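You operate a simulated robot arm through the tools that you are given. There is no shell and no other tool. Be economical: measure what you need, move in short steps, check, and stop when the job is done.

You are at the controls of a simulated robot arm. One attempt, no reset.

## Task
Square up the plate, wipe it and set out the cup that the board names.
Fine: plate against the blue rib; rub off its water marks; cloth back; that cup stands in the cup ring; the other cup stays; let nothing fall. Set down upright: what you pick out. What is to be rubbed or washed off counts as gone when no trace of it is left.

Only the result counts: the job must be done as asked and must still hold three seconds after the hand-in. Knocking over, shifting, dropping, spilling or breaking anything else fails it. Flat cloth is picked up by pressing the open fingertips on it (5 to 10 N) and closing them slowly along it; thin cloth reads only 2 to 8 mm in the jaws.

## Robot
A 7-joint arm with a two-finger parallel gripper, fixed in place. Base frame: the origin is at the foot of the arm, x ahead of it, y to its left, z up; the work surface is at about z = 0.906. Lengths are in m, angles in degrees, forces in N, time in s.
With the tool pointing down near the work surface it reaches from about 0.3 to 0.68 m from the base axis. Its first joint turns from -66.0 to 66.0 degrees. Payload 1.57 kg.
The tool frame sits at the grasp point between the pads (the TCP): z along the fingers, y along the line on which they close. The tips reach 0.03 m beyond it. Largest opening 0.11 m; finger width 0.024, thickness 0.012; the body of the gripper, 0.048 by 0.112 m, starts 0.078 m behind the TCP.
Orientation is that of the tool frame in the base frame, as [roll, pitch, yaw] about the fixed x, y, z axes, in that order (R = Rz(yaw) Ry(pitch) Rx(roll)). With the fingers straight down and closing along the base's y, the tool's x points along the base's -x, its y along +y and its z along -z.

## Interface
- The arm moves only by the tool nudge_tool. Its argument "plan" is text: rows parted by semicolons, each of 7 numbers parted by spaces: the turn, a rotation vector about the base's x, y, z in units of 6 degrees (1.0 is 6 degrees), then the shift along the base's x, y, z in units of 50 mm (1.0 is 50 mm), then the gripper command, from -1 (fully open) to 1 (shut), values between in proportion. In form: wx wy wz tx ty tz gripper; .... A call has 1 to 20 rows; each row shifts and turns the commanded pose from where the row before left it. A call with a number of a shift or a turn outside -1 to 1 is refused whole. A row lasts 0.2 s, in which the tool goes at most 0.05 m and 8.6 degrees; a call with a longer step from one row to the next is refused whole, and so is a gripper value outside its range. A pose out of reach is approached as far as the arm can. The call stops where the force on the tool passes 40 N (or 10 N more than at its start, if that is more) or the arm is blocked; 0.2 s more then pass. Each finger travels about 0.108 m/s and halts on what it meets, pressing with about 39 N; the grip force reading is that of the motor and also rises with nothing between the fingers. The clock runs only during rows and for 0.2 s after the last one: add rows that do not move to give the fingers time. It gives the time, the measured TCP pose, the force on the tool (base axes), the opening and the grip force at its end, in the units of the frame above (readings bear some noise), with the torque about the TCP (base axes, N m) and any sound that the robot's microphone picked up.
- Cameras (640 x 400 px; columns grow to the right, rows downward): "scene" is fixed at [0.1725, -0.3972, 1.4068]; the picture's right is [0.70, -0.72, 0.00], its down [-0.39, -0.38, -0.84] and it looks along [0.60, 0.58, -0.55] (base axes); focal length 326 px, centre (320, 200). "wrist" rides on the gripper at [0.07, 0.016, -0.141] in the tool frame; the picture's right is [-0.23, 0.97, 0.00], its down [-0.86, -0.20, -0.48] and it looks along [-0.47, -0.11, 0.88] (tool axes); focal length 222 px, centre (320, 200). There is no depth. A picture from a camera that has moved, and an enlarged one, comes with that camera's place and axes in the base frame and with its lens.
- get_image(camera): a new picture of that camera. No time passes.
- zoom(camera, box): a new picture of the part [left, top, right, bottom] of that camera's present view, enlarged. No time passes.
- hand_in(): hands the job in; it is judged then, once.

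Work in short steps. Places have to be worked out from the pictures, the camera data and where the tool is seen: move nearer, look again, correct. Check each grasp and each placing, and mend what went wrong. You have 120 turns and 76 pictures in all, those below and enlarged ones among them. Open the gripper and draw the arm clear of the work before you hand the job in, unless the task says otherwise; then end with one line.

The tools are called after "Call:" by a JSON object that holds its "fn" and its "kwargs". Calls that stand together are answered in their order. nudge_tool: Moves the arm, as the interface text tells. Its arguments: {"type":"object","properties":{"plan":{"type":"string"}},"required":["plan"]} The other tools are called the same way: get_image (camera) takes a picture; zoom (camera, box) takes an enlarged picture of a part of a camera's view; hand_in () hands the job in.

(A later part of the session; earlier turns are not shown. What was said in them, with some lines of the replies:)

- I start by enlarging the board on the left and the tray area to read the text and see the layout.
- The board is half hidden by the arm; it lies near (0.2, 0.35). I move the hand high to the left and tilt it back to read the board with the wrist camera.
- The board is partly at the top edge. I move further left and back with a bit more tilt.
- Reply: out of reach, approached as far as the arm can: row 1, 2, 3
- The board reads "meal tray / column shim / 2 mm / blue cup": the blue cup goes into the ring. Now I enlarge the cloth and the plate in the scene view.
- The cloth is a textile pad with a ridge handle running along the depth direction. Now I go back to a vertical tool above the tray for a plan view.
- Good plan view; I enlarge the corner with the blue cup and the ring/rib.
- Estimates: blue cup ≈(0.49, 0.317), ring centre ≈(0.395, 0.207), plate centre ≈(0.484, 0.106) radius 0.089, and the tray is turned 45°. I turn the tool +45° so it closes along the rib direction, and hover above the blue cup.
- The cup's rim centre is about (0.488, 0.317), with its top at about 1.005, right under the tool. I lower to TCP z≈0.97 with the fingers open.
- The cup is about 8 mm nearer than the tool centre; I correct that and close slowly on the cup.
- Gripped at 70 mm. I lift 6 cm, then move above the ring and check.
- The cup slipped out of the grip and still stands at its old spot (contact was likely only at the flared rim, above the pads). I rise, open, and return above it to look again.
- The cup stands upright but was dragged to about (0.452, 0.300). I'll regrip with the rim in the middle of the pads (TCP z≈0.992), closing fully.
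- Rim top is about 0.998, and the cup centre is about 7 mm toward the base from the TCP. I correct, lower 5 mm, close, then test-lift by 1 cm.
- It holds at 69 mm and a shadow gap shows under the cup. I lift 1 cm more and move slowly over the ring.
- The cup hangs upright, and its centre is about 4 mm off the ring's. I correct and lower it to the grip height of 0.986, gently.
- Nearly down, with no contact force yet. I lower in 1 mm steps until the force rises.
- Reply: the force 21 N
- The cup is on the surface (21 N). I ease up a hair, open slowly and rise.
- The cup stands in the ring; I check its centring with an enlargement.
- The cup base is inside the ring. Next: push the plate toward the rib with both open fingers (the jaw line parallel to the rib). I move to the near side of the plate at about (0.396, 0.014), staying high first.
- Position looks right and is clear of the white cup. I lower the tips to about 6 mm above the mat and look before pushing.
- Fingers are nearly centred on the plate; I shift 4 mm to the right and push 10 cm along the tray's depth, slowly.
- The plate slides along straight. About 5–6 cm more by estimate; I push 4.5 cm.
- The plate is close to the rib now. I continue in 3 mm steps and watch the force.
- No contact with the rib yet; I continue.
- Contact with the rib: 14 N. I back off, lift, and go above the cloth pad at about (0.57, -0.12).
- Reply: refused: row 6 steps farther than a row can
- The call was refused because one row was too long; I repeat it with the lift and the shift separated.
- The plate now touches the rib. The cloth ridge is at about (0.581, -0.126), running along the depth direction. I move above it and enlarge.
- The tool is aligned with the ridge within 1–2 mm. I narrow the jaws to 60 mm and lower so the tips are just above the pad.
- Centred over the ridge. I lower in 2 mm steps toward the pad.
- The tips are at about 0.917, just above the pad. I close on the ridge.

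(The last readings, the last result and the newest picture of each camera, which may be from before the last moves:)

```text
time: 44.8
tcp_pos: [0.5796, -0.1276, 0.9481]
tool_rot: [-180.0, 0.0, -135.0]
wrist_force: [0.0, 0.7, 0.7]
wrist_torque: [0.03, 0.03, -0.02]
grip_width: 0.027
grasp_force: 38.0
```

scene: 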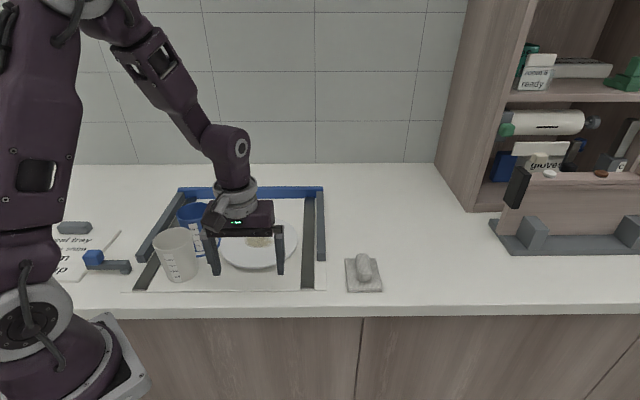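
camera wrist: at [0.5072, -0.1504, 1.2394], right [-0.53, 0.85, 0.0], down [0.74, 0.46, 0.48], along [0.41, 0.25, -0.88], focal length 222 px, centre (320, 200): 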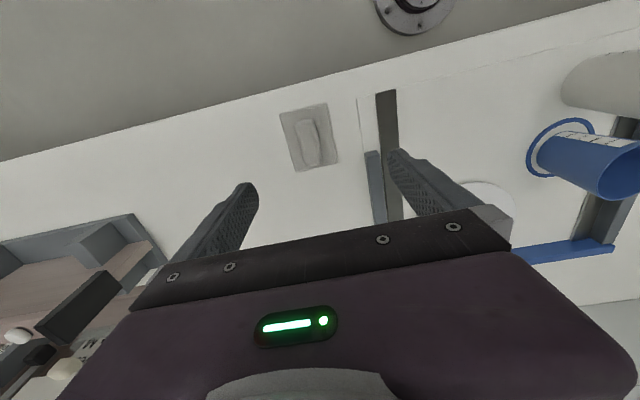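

Gripped (27 mm). I lift and carry the cloth over the plate's mark at about (0.572, 0.18).

Call:
{"fn": "nudge_tool", "kwargs": {"plan": "0 0 0 0 0 0.2 1;0 0 0 0 0 0.5 1;0 0 0 0 0 0.8 1;0 0 0 -0.02 0.5 0 1;0 0 0 -0.02 0.8 0 1;0 0 0 -0.02 0.9 0 1;0 0 0 -0.02 0.9 0 1;0 0 0 -0.02 0.9 0 1;0 0 0 -0.02 0.9 0 1;0 0 0 -0.02 0.8 0 1;0 0 0 0 0.44 0 1;0 0 0 0 0 0 1;0 0 0 0 0 0 1"}}

Call:
{"fn": "zoom", "kwargs": {"camera": "scene", "box": [170, 120, 350, 260]}}

Call:
{"fn": "get_image", "kwargs": {"camera": "wrist"}}

```text
time: 47.6
tcp_pos: [0.5712, 0.1805, 1.0249]
tool_rot: [-179.9, 0.0, -135.0]
wrist_force: [0.4, -0.2, -0.4]
wrist_torque: [-0.01, -0.01, 0.0]
grip_width: 0.0272
grasp_force: 37.8
```

```text
2.86 times, centred on (260, 190) of scene
camera zoom: at [0.1725, -0.3972, 1.4068], right [0.7, -0.72, 0.0], down [-0.39, -0.38, -0.84], along [0.6, 0.58, -0.55], focal length 932 px, centre (491, 229)
```

zoom: 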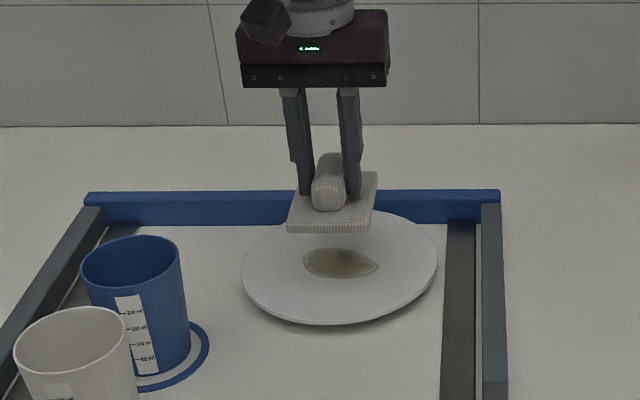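

```text
34 pictures are left
camera wrist: at [0.5097, 0.1445, 1.1661], right [-0.53, 0.85, 0.0], down [0.74, 0.46, 0.48], along [0.41, 0.25, -0.88], focal length 222 px, centre (320, 200)
```

wrist: 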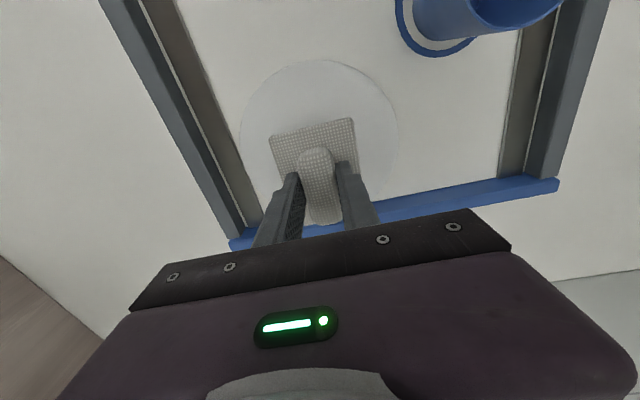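

The pad hangs level over the mark. I lower to just above the plate, then seek contact in small steps.

Call:
{"fn": "nudge_tool", "kwargs": {"plan": "0 0 0 -0.06 -0.06 -0.4 1;0 0 0 0 0 -0.4 1;0 0 0 0 0 -0.2 1;0 0 0 0 0 -0.1 1;0 0 0 0 0 0 1"}}

Call:
{"fn": "nudge_tool", "kwargs": {"plan": "0 0 0 0 0 -0.06 1;0 0 0 0 0 -0.04 1;0 0 0 0 0 0 1"}}

```text
time: 48.8
tcp_pos: [0.5677, 0.177, 0.971]
tool_rot: [-179.9, 0.2, -134.9]
wrist_force: [-2.9, -1.3, 10.0]
wrist_torque: [-0.01, 0.15, -0.01]
grip_width: 0.0267
grasp_force: 37.6
```

```text
time: 49.2
tcp_pos: [0.5685, 0.1773, 0.9695]
tool_rot: [-179.7, 0.2, -134.9]
wrist_force: [-4.3, -1.0, 10.9]
wrist_torque: [-0.09, 0.39, 0.01]
grip_width: 0.0272
grasp_force: 37.6
stopped in row 2: the force on the tool passed its limit at 46 N (the readings are from after the stop); the commanded pose is now the measured one
```

Pressing on the plate with about 11 N at z≈0.970. I make gentle strokes left/right along the rib, then check the mark and the plate.

Call:
{"fn": "nudge_tool", "kwargs": {"plan": "0 0 0 0.14 -0.14 0 1;0 0 0 0.14 -0.14 0 1;0 0 0 -0.14 0.14 0 1;0 0 0 -0.14 0.14 0 1;0 0 0 -0.14 0.14 0 1;0 0 0 -0.14 0.14 0 1;0 0 0 0.14 -0.14 0 1;0 0 0 0.14 -0.14 0 1;0 0 0 0.14 0.14 0 1;0 0 0 0.07 0.07 0 1;0 0 0 -0.14 -0.14 0 1;0 0 0 -0.14 -0.14 0 1;0 0 0 -0.14 -0.14 0 1;0 0 0 0.14 0.14 0 1;0 0 0 0.07 0.07 0 1;0 0 0 0 0 0 1"}}

Call:
{"fn": "zoom", "kwargs": {"camera": "scene", "box": [190, 150, 350, 270]}}

```text
time: 52.6
tcp_pos: [0.5688, 0.1753, 0.9699]
tool_rot: [-179.7, 0.3, -135.0]
wrist_force: [-6.4, -8.5, 24.7]
wrist_torque: [-0.17, 0.38, 0.09]
grip_width: 0.0268
grasp_force: 37.9
```

```text
3.33 times, centred on (270, 210) of scene
camera zoom: at [0.1719, -0.3976, 1.4067], right [0.7, -0.72, 0.0], down [-0.39, -0.38, -0.84], along [0.6, 0.58, -0.55], focal length 1088 px, centre (487, 167)
```

zoom: 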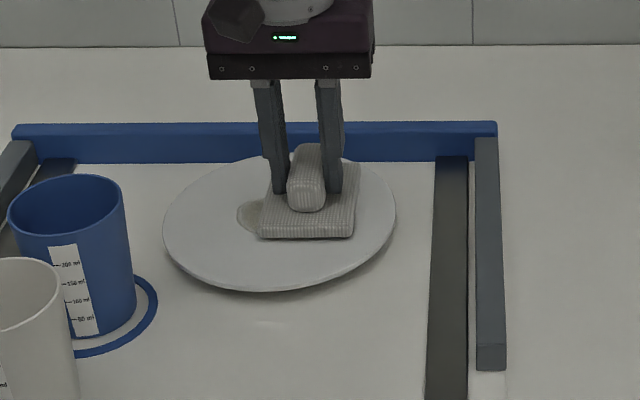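

The plate slid about 2 cm sideways with the cloth under the 25 N pressure. I lift off and look at the mark; afterwards I'll wipe only toward the rib with lighter force.

Call:
{"fn": "nudge_tool", "kwargs": {"plan": "0 0 0 0 0 0.3 1;0 0 0 0 0 0.8 1;0 0 0 -0.5 -0.5 0 1;0 0 0 -0.5 -0.5 0 1;0 0 0 -0.3 -0.3 0 1;0 0 0 0 0 0 1"}}

Call:
{"fn": "zoom", "kwargs": {"camera": "scene", "box": [190, 150, 350, 270]}}

Call:
{"fn": "get_image", "kwargs": {"camera": "wrist"}}

```text
time: 54.0
tcp_pos: [0.5031, 0.1146, 1.0234]
tool_rot: [-179.8, 0.3, -134.9]
wrist_force: [-0.4, -0.4, -0.9]
wrist_torque: [0.03, 0.01, 0.0]
grip_width: 0.0272
grasp_force: 37.1
```

```text
3.33 times, centred on (270, 210) of scene
camera zoom: at [0.1725, -0.3972, 1.4068], right [0.7, -0.72, 0.0], down [-0.39, -0.38, -0.84], along [0.6, 0.58, -0.55], focal length 1088 px, centre (487, 167)
```

zoom: 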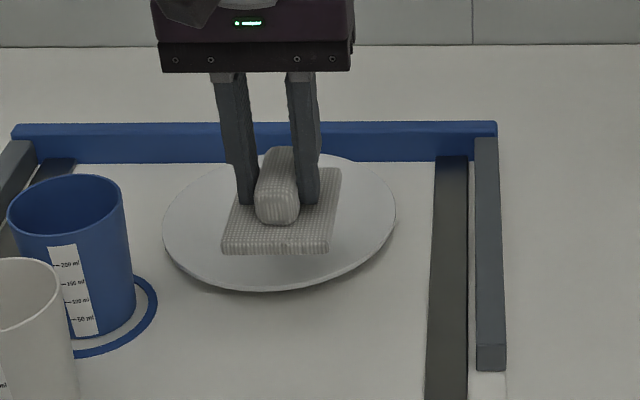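

```text
31 pictures are left
camera wrist: at [0.4411, 0.0769, 1.1646], right [-0.53, 0.85, 0.0], down [0.74, 0.46, 0.48], along [0.41, 0.25, -0.88], focal length 222 px, centre (320, 200)
```

wrist: 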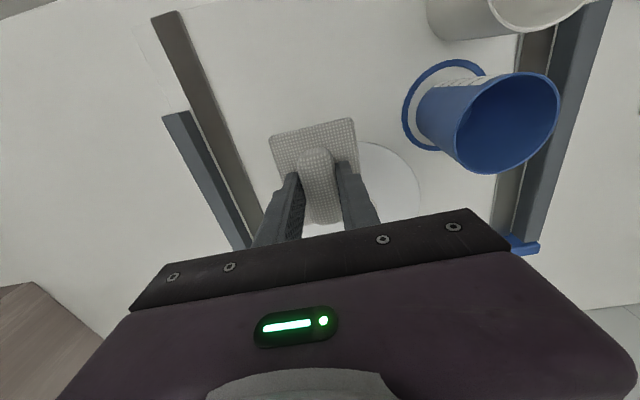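

The pad hides the mark; I move to the right to uncover it.

Call:
{"fn": "nudge_tool", "kwargs": {"plan": "0 0 0 0.6 -0.6 0 1;0 0 0 0.6 -0.6 0 1;0 0 0 0.5 -0.5 0 1;0 0 0 0 0 0 1"}}

Call:
{"fn": "zoom", "kwargs": {"camera": "scene", "box": [190, 170, 330, 270]}}

```text
time: 55.0
tcp_pos: [0.5868, 0.0292, 1.0257]
tool_rot: [-179.7, 0.2, -134.9]
wrist_force: [0.3, 0.6, -1.0]
wrist_torque: [0.02, 0.01, -0.01]
grip_width: 0.0271
grasp_force: 37.5
```

```text
4.00 times, centred on (260, 220) of scene
camera zoom: at [0.1725, -0.3972, 1.4068], right [0.7, -0.72, 0.0], down [-0.39, -0.38, -0.84], along [0.6, 0.58, -0.55], focal length 1306 px, centre (560, 120)
```

zoom: 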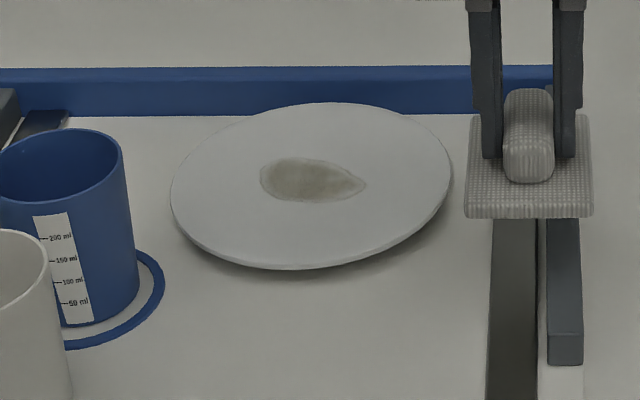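

The mark remains, since the plate moved with the cloth. It's now at about (0.538, 0.170), plate top ≈0.928. I place the pad on its near side and press lightly, so I can drag toward the rib, where the plate gets held.

Call:
{"fn": "nudge_tool", "kwargs": {"plan": "0 0 0 -0.3 0.5 0 1;0 0 0 -0.4 0.8 0 1;0 0 0 -0.4 0.8 0 1;0 0 0 -0.24 0.36 0 1;0 0 0 0 0 -0.6 1;0 0 0 0 0 -0.37 1;0 0 0 0 0 0 1;0 0 0 0 0 0 1"}}

```text
time: 56.9
tcp_pos: [0.5222, 0.1513, 0.9759]
tool_rot: [-179.7, 0.2, -134.9]
wrist_force: [-0.2, -0.3, -1.2]
wrist_torque: [0.02, 0.01, 0.04]
grip_width: 0.027
grasp_force: 37.6
```

Now down in 1 mm steps until there is light contact.

Call:
{"fn": "nudge_tool", "kwargs": {"plan": "0 0 0 0 0 -0.03 1;0 0 0 0 0 -0.03 1;0 0 0 0 0 0 1"}}

Call:
{"fn": "nudge_tool", "kwargs": {"plan": "0 0 0 0 0 -0.02 1;0 0 0 0 0 0 1"}}

```text
time: 57.6
tcp_pos: [0.5214, 0.1493, 0.9725]
tool_rot: [-179.8, 0.3, -134.9]
wrist_force: [0.1, -0.1, -0.9]
wrist_torque: [0.01, 0.0, 0.0]
grip_width: 0.0269
grasp_force: 37.0
```

```text
time: 58.2
tcp_pos: [0.5221, 0.1514, 0.9728]
tool_rot: [-179.8, 0.2, -135.0]
wrist_force: [-0.2, -0.2, -1.0]
wrist_torque: [-0.01, -0.01, -0.01]
grip_width: 0.0271
grasp_force: 37.8
```

No contact yet; I go on in 1 mm steps.

Call:
{"fn": "nudge_tool", "kwargs": {"plan": "0 0 0 0 0 -0.02 1;0 0 0 0 0 0 1"}}

Call:
{"fn": "nudge_tool", "kwargs": {"plan": "0 0 0 0 0 -0.01 1;0 0 0 0 0 0 1"}}

```text
time: 58.9
tcp_pos: [0.5224, 0.1507, 0.9704]
tool_rot: [-179.7, 0.3, -134.9]
wrist_force: [0.0, -0.2, -0.6]
wrist_torque: [0.02, -0.01, -0.01]
grip_width: 0.0272
grasp_force: 37.9
```

```text
time: 59.5
tcp_pos: [0.5231, 0.1514, 0.9689]
tool_rot: [-179.8, 0.2, -134.9]
wrist_force: [-0.1, 0.9, -0.7]
wrist_torque: [0.03, -0.02, 0.01]
grip_width: 0.027
grasp_force: 37.4
```

Call:
{"fn": "nudge_tool", "kwargs": {"plan": "0 0 0 0 0 -0.02 1;0 0 0 0 0 -0.02 1;0 0 0 0 0 0 1"}}

Call:
{"fn": "nudge_tool", "kwargs": {"plan": "0 0 0 0 0 -0.02 1;0 0 0 0 0 0 1"}}

```text
time: 60.2
tcp_pos: [0.5223, 0.1499, 0.9689]
tool_rot: [-179.9, 0.4, -134.9]
wrist_force: [-6.1, 0.7, 29.9]
wrist_torque: [0.11, 0.42, 0.06]
grip_width: 0.027
grasp_force: 37.6
```

```text
time: 60.6
tcp_pos: [0.5228, 0.1509, 0.9705]
tool_rot: [-179.7, 0.5, -134.9]
wrist_force: [-3.7, -0.8, 10.3]
wrist_torque: [-0.22, 0.49, -0.06]
grip_width: 0.027
grasp_force: 37.8
stopped in row 1: the force on the tool passed its limit at 43 N (the readings are from after the stop); the commanded pose is now the measured one
```

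About 10 N now with the command at contact. I stroke toward the rib 5 cm; the plate should stop there and the cloth rub on over it.

Call:
{"fn": "nudge_tool", "kwargs": {"plan": "0 0 0 0.12 0.12 0 1;0 0 0 0.12 0.12 0 1;0 0 0 0.12 0.12 0 1;0 0 0 0.12 0.12 0 1;0 0 0 0.12 0.12 0 1;0 0 0 0.12 0.12 0 1;0 0 0 0 0 0 1"}}

Call:
{"fn": "zoom", "kwargs": {"camera": "scene", "box": [190, 150, 350, 270]}}

```text
time: 62.2
tcp_pos: [0.5585, 0.1859, 0.9694]
tool_rot: [-179.7, 0.5, -134.9]
wrist_force: [-2.2, -3.8, 8.0]
wrist_torque: [-0.02, 0.19, 0.05]
grip_width: 0.0272
grasp_force: 37.2
```

```text
3.33 times, centred on (270, 210) of scene
camera zoom: at [0.1723, -0.3973, 1.4068], right [0.7, -0.72, 0.0], down [-0.39, -0.38, -0.84], along [0.6, 0.58, -0.55], focal length 1088 px, centre (487, 167)
```

zoom: 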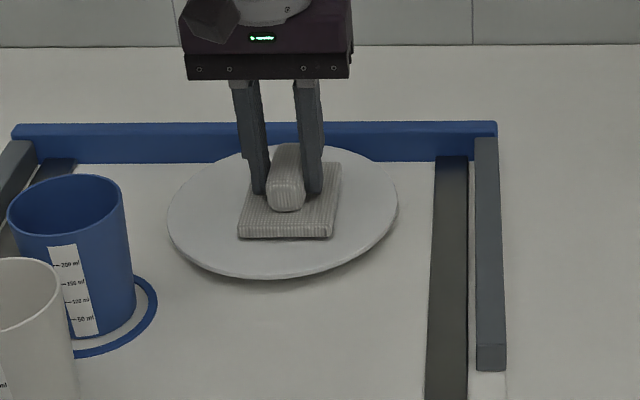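

The plate is back at the rib with the cloth rubbing over it. Now repeated strokes toward the rib, with lifted returns, at three side offsets.

Call:
{"fn": "nudge_tool", "kwargs": {"plan": "0 0 0 0 0 0.08 1;0 0 0 -0.5 -0.5 0 1;0 0 0 0 0 -0.08 1;0 0 0 0.17 0.17 0 1;0 0 0 0.17 0.17 0 1;0 0 0 0.16 0.16 0 1;0 0 0 0 0 0.08 1;0 0 0 -0.67 -0.33 0 1;0 0 0 0 0 -0.08 1;0 0 0 0.17 0.17 0 1;0 0 0 0.17 0.17 0 1;0 0 0 0.16 0.16 0 1;0 0 0 0 0 0.08 1;0 0 0 -0.16 -0.84 0 1;0 0 0 0 0 -0.08 1;0 0 0 0.17 0.17 0 1;0 0 0 0.17 0.17 0 1;0 0 0 0.16 0.16 0 1;0 0 0 0 0 0.2 1;0 0 0 0 0 0 1"}}

Call:
{"fn": "nudge_tool", "kwargs": {"plan": "0 0 0 0 0 0.8 1;0 0 0 0.6 -0.6 0 1;0 0 0 0.6 -0.6 0 1;0 0 0 0.4 -0.4 0 1;0 0 0 0 0 0 1"}}

Call:
{"fn": "zoom", "kwargs": {"camera": "scene", "box": [190, 170, 330, 270]}}

```text
time: 66.4
tcp_pos: [0.5683, 0.1797, 0.9788]
tool_rot: [-179.8, 0.4, -134.8]
wrist_force: [0.7, -0.8, -1.0]
wrist_torque: [0.0, 0.0, -0.02]
grip_width: 0.0271
grasp_force: 37.8
```

```text
time: 67.6
tcp_pos: [0.6471, 0.0995, 1.0175]
tool_rot: [-179.8, 0.5, -134.9]
wrist_force: [0.5, 0.0, -0.9]
wrist_torque: [0.01, 0.04, -0.01]
grip_width: 0.027
grasp_force: 37.5
```

```text
4.00 times, centred on (260, 220) of scene
camera zoom: at [0.1725, -0.3972, 1.4068], right [0.7, -0.72, 0.0], down [-0.39, -0.38, -0.84], along [0.6, 0.58, -0.55], focal length 1306 px, centre (560, 120)
```

zoom: 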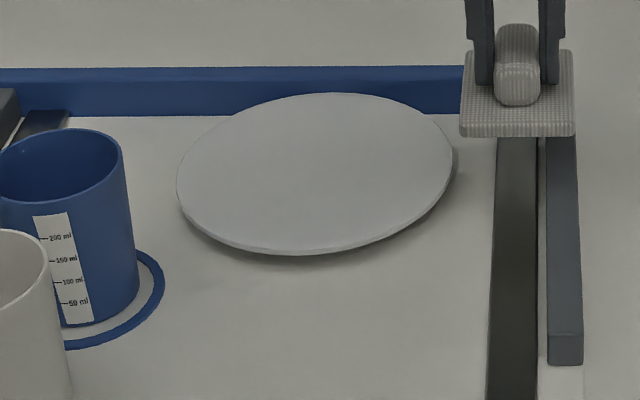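

The mark looks gone. I enlarge the plate for any faint trace.

Call:
{"fn": "zoom", "kwargs": {"camera": "scene", "box": [230, 190, 310, 240]}}

Call:
{"fn": "get_image", "kwargs": {"camera": "wrist"}}

```text
8.00 times, centred on (270, 215) of scene
camera zoom: at [0.1725, -0.3972, 1.4068], right [0.7, -0.72, 0.0], down [-0.39, -0.38, -0.84], along [0.6, 0.58, -0.55], focal length 2611 px, centre (720, 80)
```

zoom: 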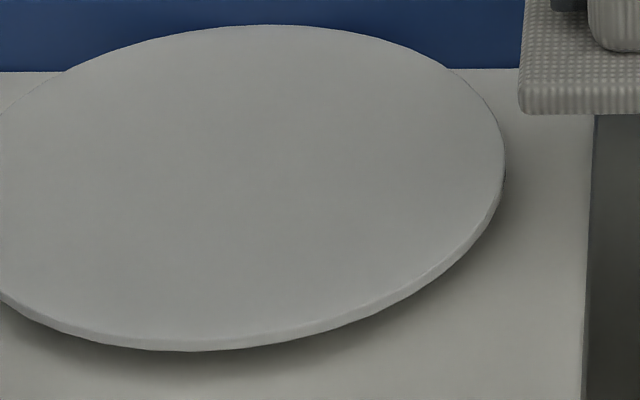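

```text
26 pictures are left
camera wrist: at [0.5843, 0.0625, 1.1589], right [-0.53, 0.85, 0.0], down [0.74, 0.46, 0.49], along [0.41, 0.26, -0.87], focal length 222 px, centre (320, 200)
```

wrist: 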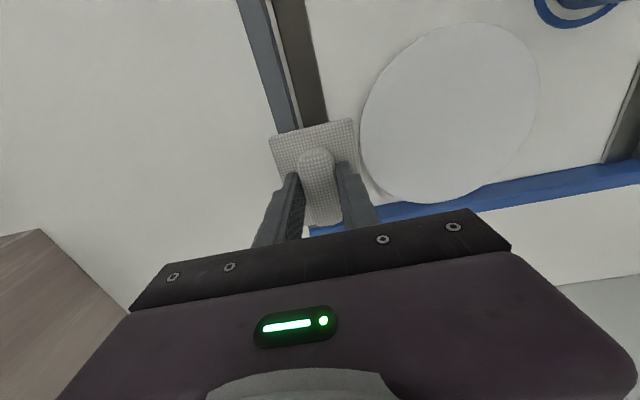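

Call:
{"fn": "zoom", "kwargs": {"camera": "wrist", "box": [350, 10, 550, 220]}}

```text
1.90 times, centred on (450, 115) of wrist
camera zoom: at [0.5843, 0.0625, 1.1589], right [-0.53, 0.85, 0.0], down [0.74, 0.46, 0.49], along [0.41, 0.26, -0.87], focal length 423 px, centre (72, 362)
```

zoom: 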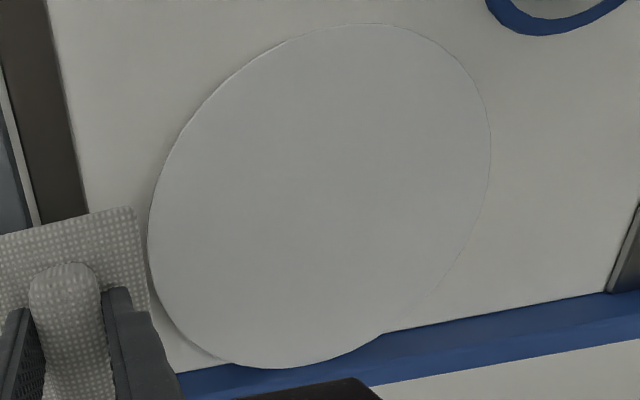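

The plate is clean. I carry the cloth back to its spot at (0.580, -0.128), staying high.

Call:
{"fn": "nudge_tool", "kwargs": {"plan": "0 0 0 0 0 0.2 1;0 0 0 -0.2 -0.7 0 1;0 0 0 -0.25 -0.85 0 1;0 0 0 -0.25 -0.85 0 1;0 0 0 -0.25 -0.85 0 1;0 0 0 -0.25 -0.85 0 1;0 0 0 -0.14 -0.45 0 1;0 0 0 0 0 0 1;0 0 0 0 0 0 1"}}

```text
time: 69.6
tcp_pos: [0.5803, -0.1298, 1.0272]
tool_rot: [-179.8, 0.4, -134.9]
wrist_force: [0.1, -0.5, -0.2]
wrist_torque: [-0.03, 0.01, -0.02]
grip_width: 0.027
grasp_force: 37.4
```

I lower toward the table, the last part in small steps.

Call:
{"fn": "nudge_tool", "kwargs": {"plan": "0 0 0 0 0.03 -0.5 1;0 0 0 0 0 -0.6 1;0 0 0 0 0 -0.3 1;0 0 0 0 0 -0.08 1;0 0 0 0 0 0 1;0 0 0 0 0 0 1"}}

Call:
{"fn": "nudge_tool", "kwargs": {"plan": "0 0 0 0 0 -0.02 1;0 0 0 0 0 -0.01 1;0 0 0 0 0 0 1"}}

Call:
{"fn": "zoom", "kwargs": {"camera": "scene", "box": [310, 210, 430, 300]}}

```text
time: 71.0
tcp_pos: [0.5791, -0.1281, 0.9522]
tool_rot: [-179.7, 0.5, -134.9]
wrist_force: [0.5, -0.5, -1.5]
wrist_torque: [-0.03, -0.02, 0.02]
grip_width: 0.0268
grasp_force: 37.6
```

```text
time: 71.8
tcp_pos: [0.5789, -0.128, 0.9523]
tool_rot: [-179.7, 0.4, -134.8]
wrist_force: [0.6, 0.4, -0.8]
wrist_torque: [0.0, 0.02, -0.02]
grip_width: 0.0271
grasp_force: 37.5
```

```text
4.44 times, centred on (370, 255) of scene
camera zoom: at [0.1725, -0.3972, 1.4068], right [0.7, -0.72, 0.0], down [-0.39, -0.38, -0.84], along [0.6, 0.58, -0.55], focal length 1450 px, centre (98, -44)
```

zoom: 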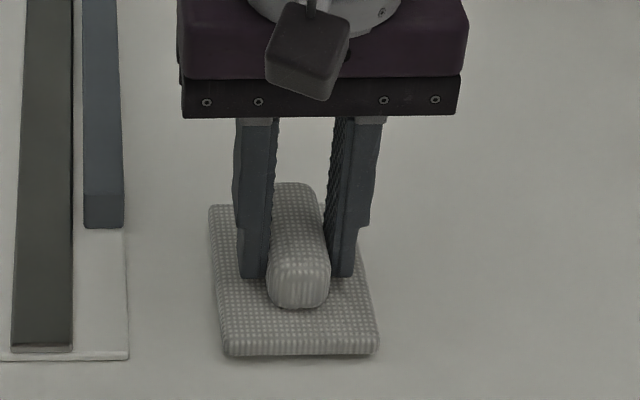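

Still a few mm above the table; I continue down gently.

Call:
{"fn": "nudge_tool", "kwargs": {"plan": "0 0 0 0 0 -0.03 1;0 0 0 0 0 -0.02 1;0 0 0 0 0 0 1"}}

Call:
{"fn": "nudge_tool", "kwargs": {"plan": "0 0 0 0 0 -0.02 1;0 0 0 0 0 0 1"}}

```text
time: 72.6
tcp_pos: [0.5799, -0.1278, 0.9519]
tool_rot: [-179.7, 0.4, -134.9]
wrist_force: [0.6, 0.3, -1.0]
wrist_torque: [0.01, 0.02, -0.01]
grip_width: 0.0271
grasp_force: 37.4
```

```text
time: 73.2
tcp_pos: [0.5801, -0.1279, 0.9487]
tool_rot: [-179.7, 0.4, -134.8]
wrist_force: [0.1, -0.4, -1.1]
wrist_torque: [0.0, 0.0, -0.01]
grip_width: 0.0268
grasp_force: 37.4
```

Call:
{"fn": "nudge_tool", "kwargs": {"plan": "0 0 0 0 0 -0.02 1;0 0 0 0 0 0 1"}}

Call:
{"fn": "nudge_tool", "kwargs": {"plan": "0 0 0 0 0 -0.02 1;0 0 0 0 0 0 1"}}

```text
time: 73.8
tcp_pos: [0.5797, -0.1274, 0.9478]
tool_rot: [-179.7, 0.3, -134.9]
wrist_force: [0.7, 0.0, -0.7]
wrist_torque: [0.01, 0.02, -0.04]
grip_width: 0.027
grasp_force: 37.4
```

```text
time: 74.4
tcp_pos: [0.5797, -0.129, 0.9476]
tool_rot: [-179.7, 0.4, -134.9]
wrist_force: [-0.1, 0.4, 0.5]
wrist_torque: [0.08, -0.02, 0.02]
grip_width: 0.027
grasp_force: 37.9
```

The pad just touches the table (the force starts to rise). I open in place, rise and check.

Call:
{"fn": "nudge_tool", "kwargs": {"plan": "0 0 0 0 0 0 0.4;0 0 0 0 0 0 0.2;0 0 0 0 0 0 0;0 0 0 0 0 0 -0.1;0 0 0 0 0 0 -0.1;0 0 0 0 0 0.3 -0.1;0 0 0 0 0 0.7 -0.1;0 0 0 0 0 0.9 -0.1;0 0 0 0 0 0.9 -0.1;0 0 0 0 0 0 -0.1"}}

Call:
{"fn": "get_image", "kwargs": {"camera": "scene"}}

Call:
{"fn": "zoom", "kwargs": {"camera": "scene", "box": [325, 240, 405, 300]}}

Call:
{"fn": "zoom", "kwargs": {"camera": "scene", "box": [200, 180, 340, 280]}}

```text
time: 76.6
tcp_pos: [0.5806, -0.126, 1.086]
tool_rot: [-179.7, 0.5, -135.0]
wrist_force: [0.3, 1.0, -0.5]
wrist_torque: [0.01, -0.03, -0.04]
grip_width: 0.0603
grasp_force: 0.0
```

```text
23 pictures are left
```

scene: 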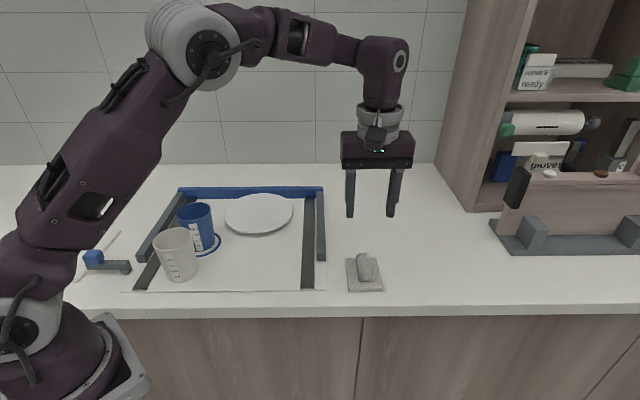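

```text
6.67 times, centred on (365, 270) of scene
camera zoom: at [0.1725, -0.3972, 1.4068], right [0.7, -0.72, 0.0], down [-0.39, -0.38, -0.84], along [0.6, 0.58, -0.55], focal length 2176 px, centre (20, -267)
```

zoom: 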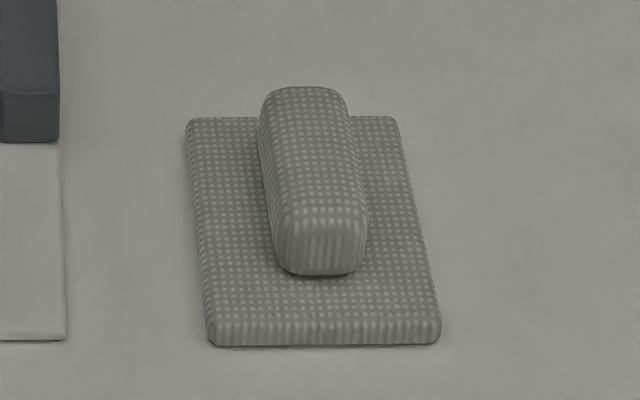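

```text
4.00 times, centred on (270, 230) of scene
camera zoom: at [0.1725, -0.3972, 1.4068], right [0.7, -0.72, 0.0], down [-0.39, -0.38, -0.84], along [0.6, 0.58, -0.55], focal length 1306 px, centre (520, 80)
```

zoom: 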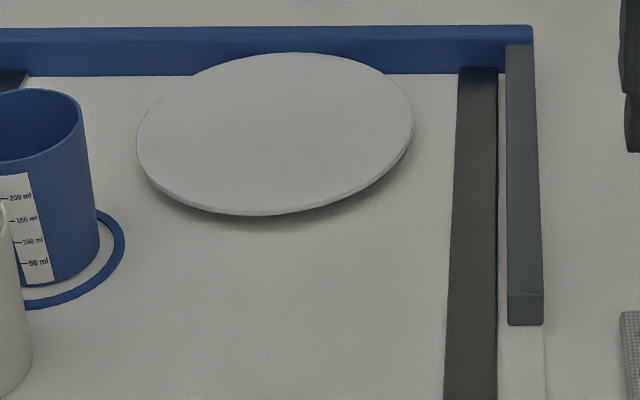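

The cloth is back within about 1 mm and the plate seems to touch the rib. I do one last confirming push, jaws at 70 mm to stay clear of the blue cup, starting from (0.433, 0.076).

Call:
{"fn": "nudge_tool", "kwargs": {"plan": "0 0 0 0 0 0.3 -0.27;0 0 0 -0.49 0.675 0 -0.27;0 0 0 -0.49 0.675 0 -0.27;0 0 0 -0.49 0.675 0 -0.27;0 0 0 -0.49 0.675 0 -0.27;0 0 0 -0.49 0.675 0 -0.27;0 0 0 -0.49 0.675 0 -0.27;0 0 0 0 0 -0.8 -0.27;0 0 0 0 0 -0.9 -0.27;0 0 0 0 0 -0.8 -0.27;0 0 0 0 0 -0.5 -0.27;0 0 0 0 0 0 -0.27"}}

Call:
{"fn": "zoom", "kwargs": {"camera": "scene", "box": [160, 160, 340, 300]}}

```text
time: 79.2
tcp_pos: [0.4332, 0.0735, 0.9524]
tool_rot: [-179.7, 0.5, -134.8]
wrist_force: [0.1, -0.3, 0.4]
wrist_torque: [-0.03, 0.01, -0.02]
grip_width: 0.07
grasp_force: 0.1
```

```text
2.86 times, centred on (250, 230) of scene
camera zoom: at [0.1725, -0.3972, 1.4068], right [0.7, -0.72, 0.0], down [-0.39, -0.38, -0.84], along [0.6, 0.58, -0.55], focal length 932 px, centre (520, 114)
```

zoom: 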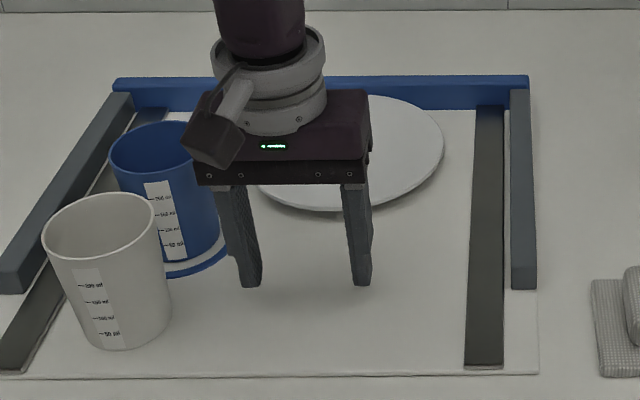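

Clear of the cups and roughly centred. I shift 8 mm right, lower and push slowly.

Call:
{"fn": "nudge_tool", "kwargs": {"plan": "0 0 0 0.11 -0.11 -0.1 -0.27;0 0 0 0 0 -0.08 -0.27;0 0 0 0.14 0.14 0 -0.27;0 0 0 0.14 0.14 0 -0.27;0 0 0 0.14 0.14 0 -0.27;0 0 0 0.14 0.14 0 -0.27;0 0 0 0.14 0.14 0 -0.27;0 0 0 0.14 0.14 0 -0.27;0 0 0 0 0 0 -0.27"}}

Call:
{"fn": "nudge_tool", "kwargs": {"plan": "0 0 0 0.05 0.05 0 -0.27;0 0 0 0.05 0.05 0 -0.27;0 0 0 0 0 0 -0.27"}}

```text
time: 81.2
tcp_pos: [0.481, 0.1136, 0.9458]
tool_rot: [-179.7, 0.3, -134.9]
wrist_force: [-0.6, 0.4, -0.2]
wrist_torque: [-0.01, 0.05, 0.01]
grip_width: 0.0699
grasp_force: 0.0
```

```text
time: 82.0
tcp_pos: [0.4865, 0.1167, 0.9434]
tool_rot: [-179.7, 0.4, -134.9]
wrist_force: [0.4, -0.9, 0.7]
wrist_torque: [0.01, 0.0, 0.01]
grip_width: 0.0697
grasp_force: 0.3
```

No contact yet (tool depth ≈0.427); I continue in small steps.

Call:
{"fn": "nudge_tool", "kwargs": {"plan": "0 0 0 0.04 0.04 0 -0.27;0 0 0 0.04 0.04 0 -0.27;0 0 0 0 0 0 -0.27"}}

Call:
{"fn": "nudge_tool", "kwargs": {"plan": "0 0 0 0.03 0.03 0 -0.27;0 0 0 0.03 0.03 0 -0.27;0 0 0 0 0 0 -0.27"}}

```text
time: 82.8
tcp_pos: [0.4899, 0.1207, 0.9446]
tool_rot: [-179.7, 0.5, -135.0]
wrist_force: [0.5, 1.2, 0.9]
wrist_torque: [0.0, -0.03, 0.02]
grip_width: 0.07
grasp_force: 0.1
```

```text
time: 83.6
tcp_pos: [0.4925, 0.1234, 0.9434]
tool_rot: [-179.7, 0.3, -134.8]
wrist_force: [0.5, 0.3, 0.4]
wrist_torque: [-0.01, -0.02, -0.01]
grip_width: 0.0699
grasp_force: 0.2
```

Call:
{"fn": "nudge_tool", "kwargs": {"plan": "0 0 0 0.03 0.03 0 -0.27;0 0 0 0.03 0.03 0 -0.27;0 0 0 0 0 0 -0.27"}}

Call:
{"fn": "zoom", "kwargs": {"camera": "scene", "box": [190, 170, 330, 270]}}

```text
time: 84.4
tcp_pos: [0.4948, 0.1249, 0.9434]
tool_rot: [-179.8, 0.1, -134.9]
wrist_force: [-15.0, -12.6, 3.8]
wrist_torque: [-0.31, 0.38, 0.71]
grip_width: 0.071
grasp_force: 0.2
```

```text
4.00 times, centred on (260, 220) of scene
camera zoom: at [0.172, -0.3975, 1.4067], right [0.7, -0.72, 0.0], down [-0.39, -0.38, -0.84], along [0.6, 0.58, -0.55], focal length 1306 px, centre (560, 120)
```

zoom: 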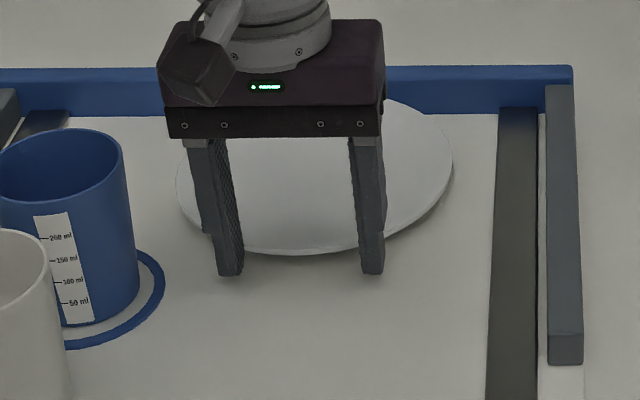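

The force jumped to 20 N at once, so the plate was already against the rib. I back off, rise, and withdraw the arm clear.

Call:
{"fn": "nudge_tool", "kwargs": {"plan": "0 0 0 -0.2 -0.2 0 -0.27;0 0 0 -0.3 -0.3 0 -0.27;0 0 0 0 0 0.6 -0.27;0 0 0 0 0 0.9 -0.5;0 0 0 0 0 0.9 -1;0 0 0 0 0 0.9 -1;0 0 0 0 -0.8 0 -1;0 0 0 0 -0.9 0 -1;0 0 0 0 -0.9 0 -1;0 0 0 0 -0.8 0 -1;0 0 0 0 0 0 -1"}}

Call:
{"fn": "get_image", "kwargs": {"camera": "scene"}}

Call:
{"fn": "zoom", "kwargs": {"camera": "scene", "box": [130, 170, 330, 300]}}

Call:
{"fn": "get_image", "kwargs": {"camera": "wrist"}}

```text
time: 86.8
tcp_pos: [0.4738, -0.0698, 1.1083]
tool_rot: [-179.6, 0.4, -135.0]
wrist_force: [-0.3, -0.2, 0.3]
wrist_torque: [0.01, 0.0, 0.01]
grip_width: 0.1097
grasp_force: 0.1
```

```text
18 pictures are left
```

scene: 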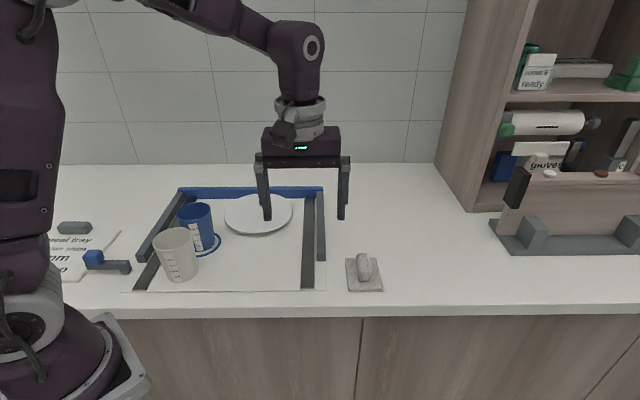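

```text
3.08 times, centred on (230, 235) of scene
camera zoom: at [0.1725, -0.3972, 1.4068], right [0.7, -0.72, 0.0], down [-0.39, -0.38, -0.84], along [0.6, 0.58, -0.55], focal length 1004 px, centre (597, 92)
```

zoom: 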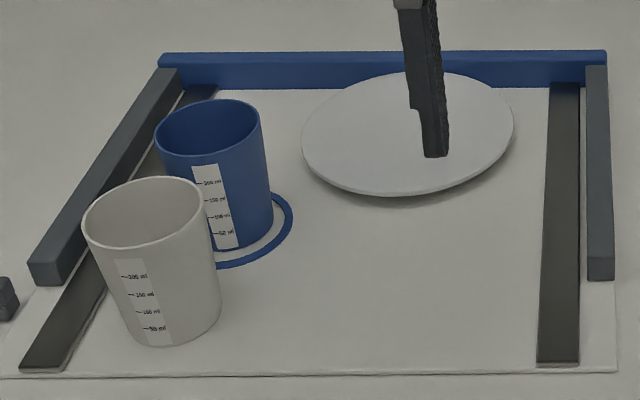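

```text
16 pictures are left
camera wrist: at [0.4112, -0.106, 1.2497], right [-0.53, 0.85, 0.0], down [0.74, 0.46, 0.49], along [0.41, 0.26, -0.87], focal length 222 px, centre (320, 200)
```

wrist: 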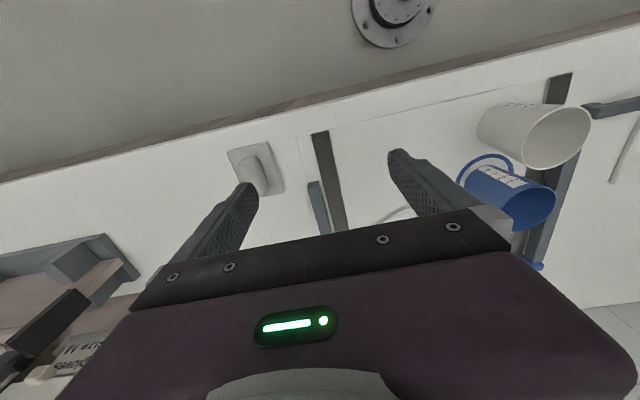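

Everything looks in place. I verify the cup's centring with the camera straight above it.

Call:
{"fn": "nudge_tool", "kwargs": {"plan": "0 0 0 0 0 0.5 -1;0 0 0 0 0.8 0 -1;0 0 0 -0.1 0.9 0 -1;0 0 0 -0.1 0.9 0 -1;0 0 0 -0.1 0.9 0 -1;0 0 0 -0.1 0.9 0 -1;0 0 0 0 0.9 0 -1;0 0 0 0 0.9 0 -1;0 0 0 0 0 0 -1;0 0 0 0 0 0 -1"}}

Call:
{"fn": "zoom", "kwargs": {"camera": "wrist", "box": [260, 20, 400, 150]}}

```text
time: 89.0
tcp_pos: [0.4509, 0.2417, 1.1345]
tool_rot: [-179.7, 0.4, -134.9]
wrist_force: [0.1, -0.2, -0.2]
wrist_torque: [-0.01, -0.01, 0.0]
grip_width: 0.11
grasp_force: 0.0
```

```text
3.08 times, centred on (330, 85) of wrist
camera zoom: at [0.3881, 0.2048, 1.2754], right [-0.53, 0.85, 0.0], down [0.74, 0.46, 0.49], along [0.41, 0.26, -0.87], focal length 684 px, centre (289, 554)
```

zoom: 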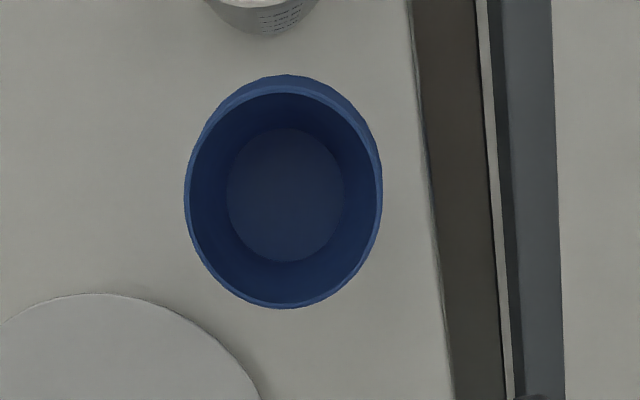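

The cup's offset in the ring is only about 5–6 mm, with the base wholly inside. I raise the arm clear and hand in.

Call:
{"fn": "nudge_tool", "kwargs": {"plan": "0 0 0 0 0 0.8 -1;0 0 0 0 -0.8 0.5 -1;0 0 0 0 -0.9 0 -1;0 0 0 0 -0.9 0 -1;0 0 0 0 0 0 -1;0 0 0 0 0 0 -1"}}

Call:
{"fn": "get_image", "kwargs": {"camera": "scene"}}

```text
time: 90.4
tcp_pos: [0.4502, 0.1112, 1.1985]
tool_rot: [-179.7, 0.4, -134.9]
wrist_force: [0.2, 0.0, -0.1]
wrist_torque: [0.01, -0.01, -0.02]
grip_width: 0.1097
grasp_force: 0.2
```

```text
14 pictures are left
```

scene: 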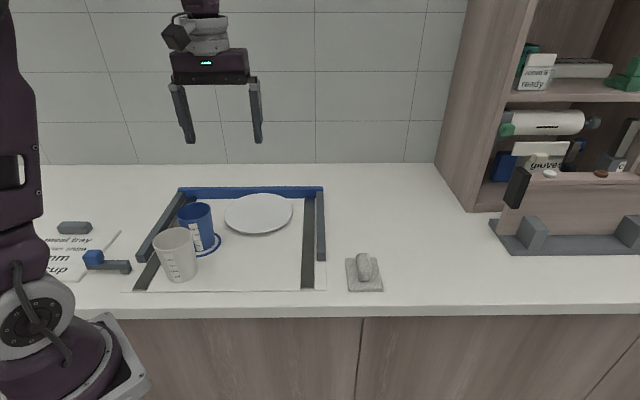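

The plate is clean and against the rib, the cloth is back, the blue cup stands in the ring, and the arm is clear with the gripper open. I hand in.

Call:
{"fn": "hand_in", "kwargs": {}}

```text
The job is handed in.
```

I handed the job in: the plate is wiped clean and against the blue rib, the cloth is back within about 1 mm, the blue cup named on the board stands upright inside the ring (about 5–6 mm off centre) after slipping once from the first grip and being dragged a few centimetres upright, and the white cup was not touched.
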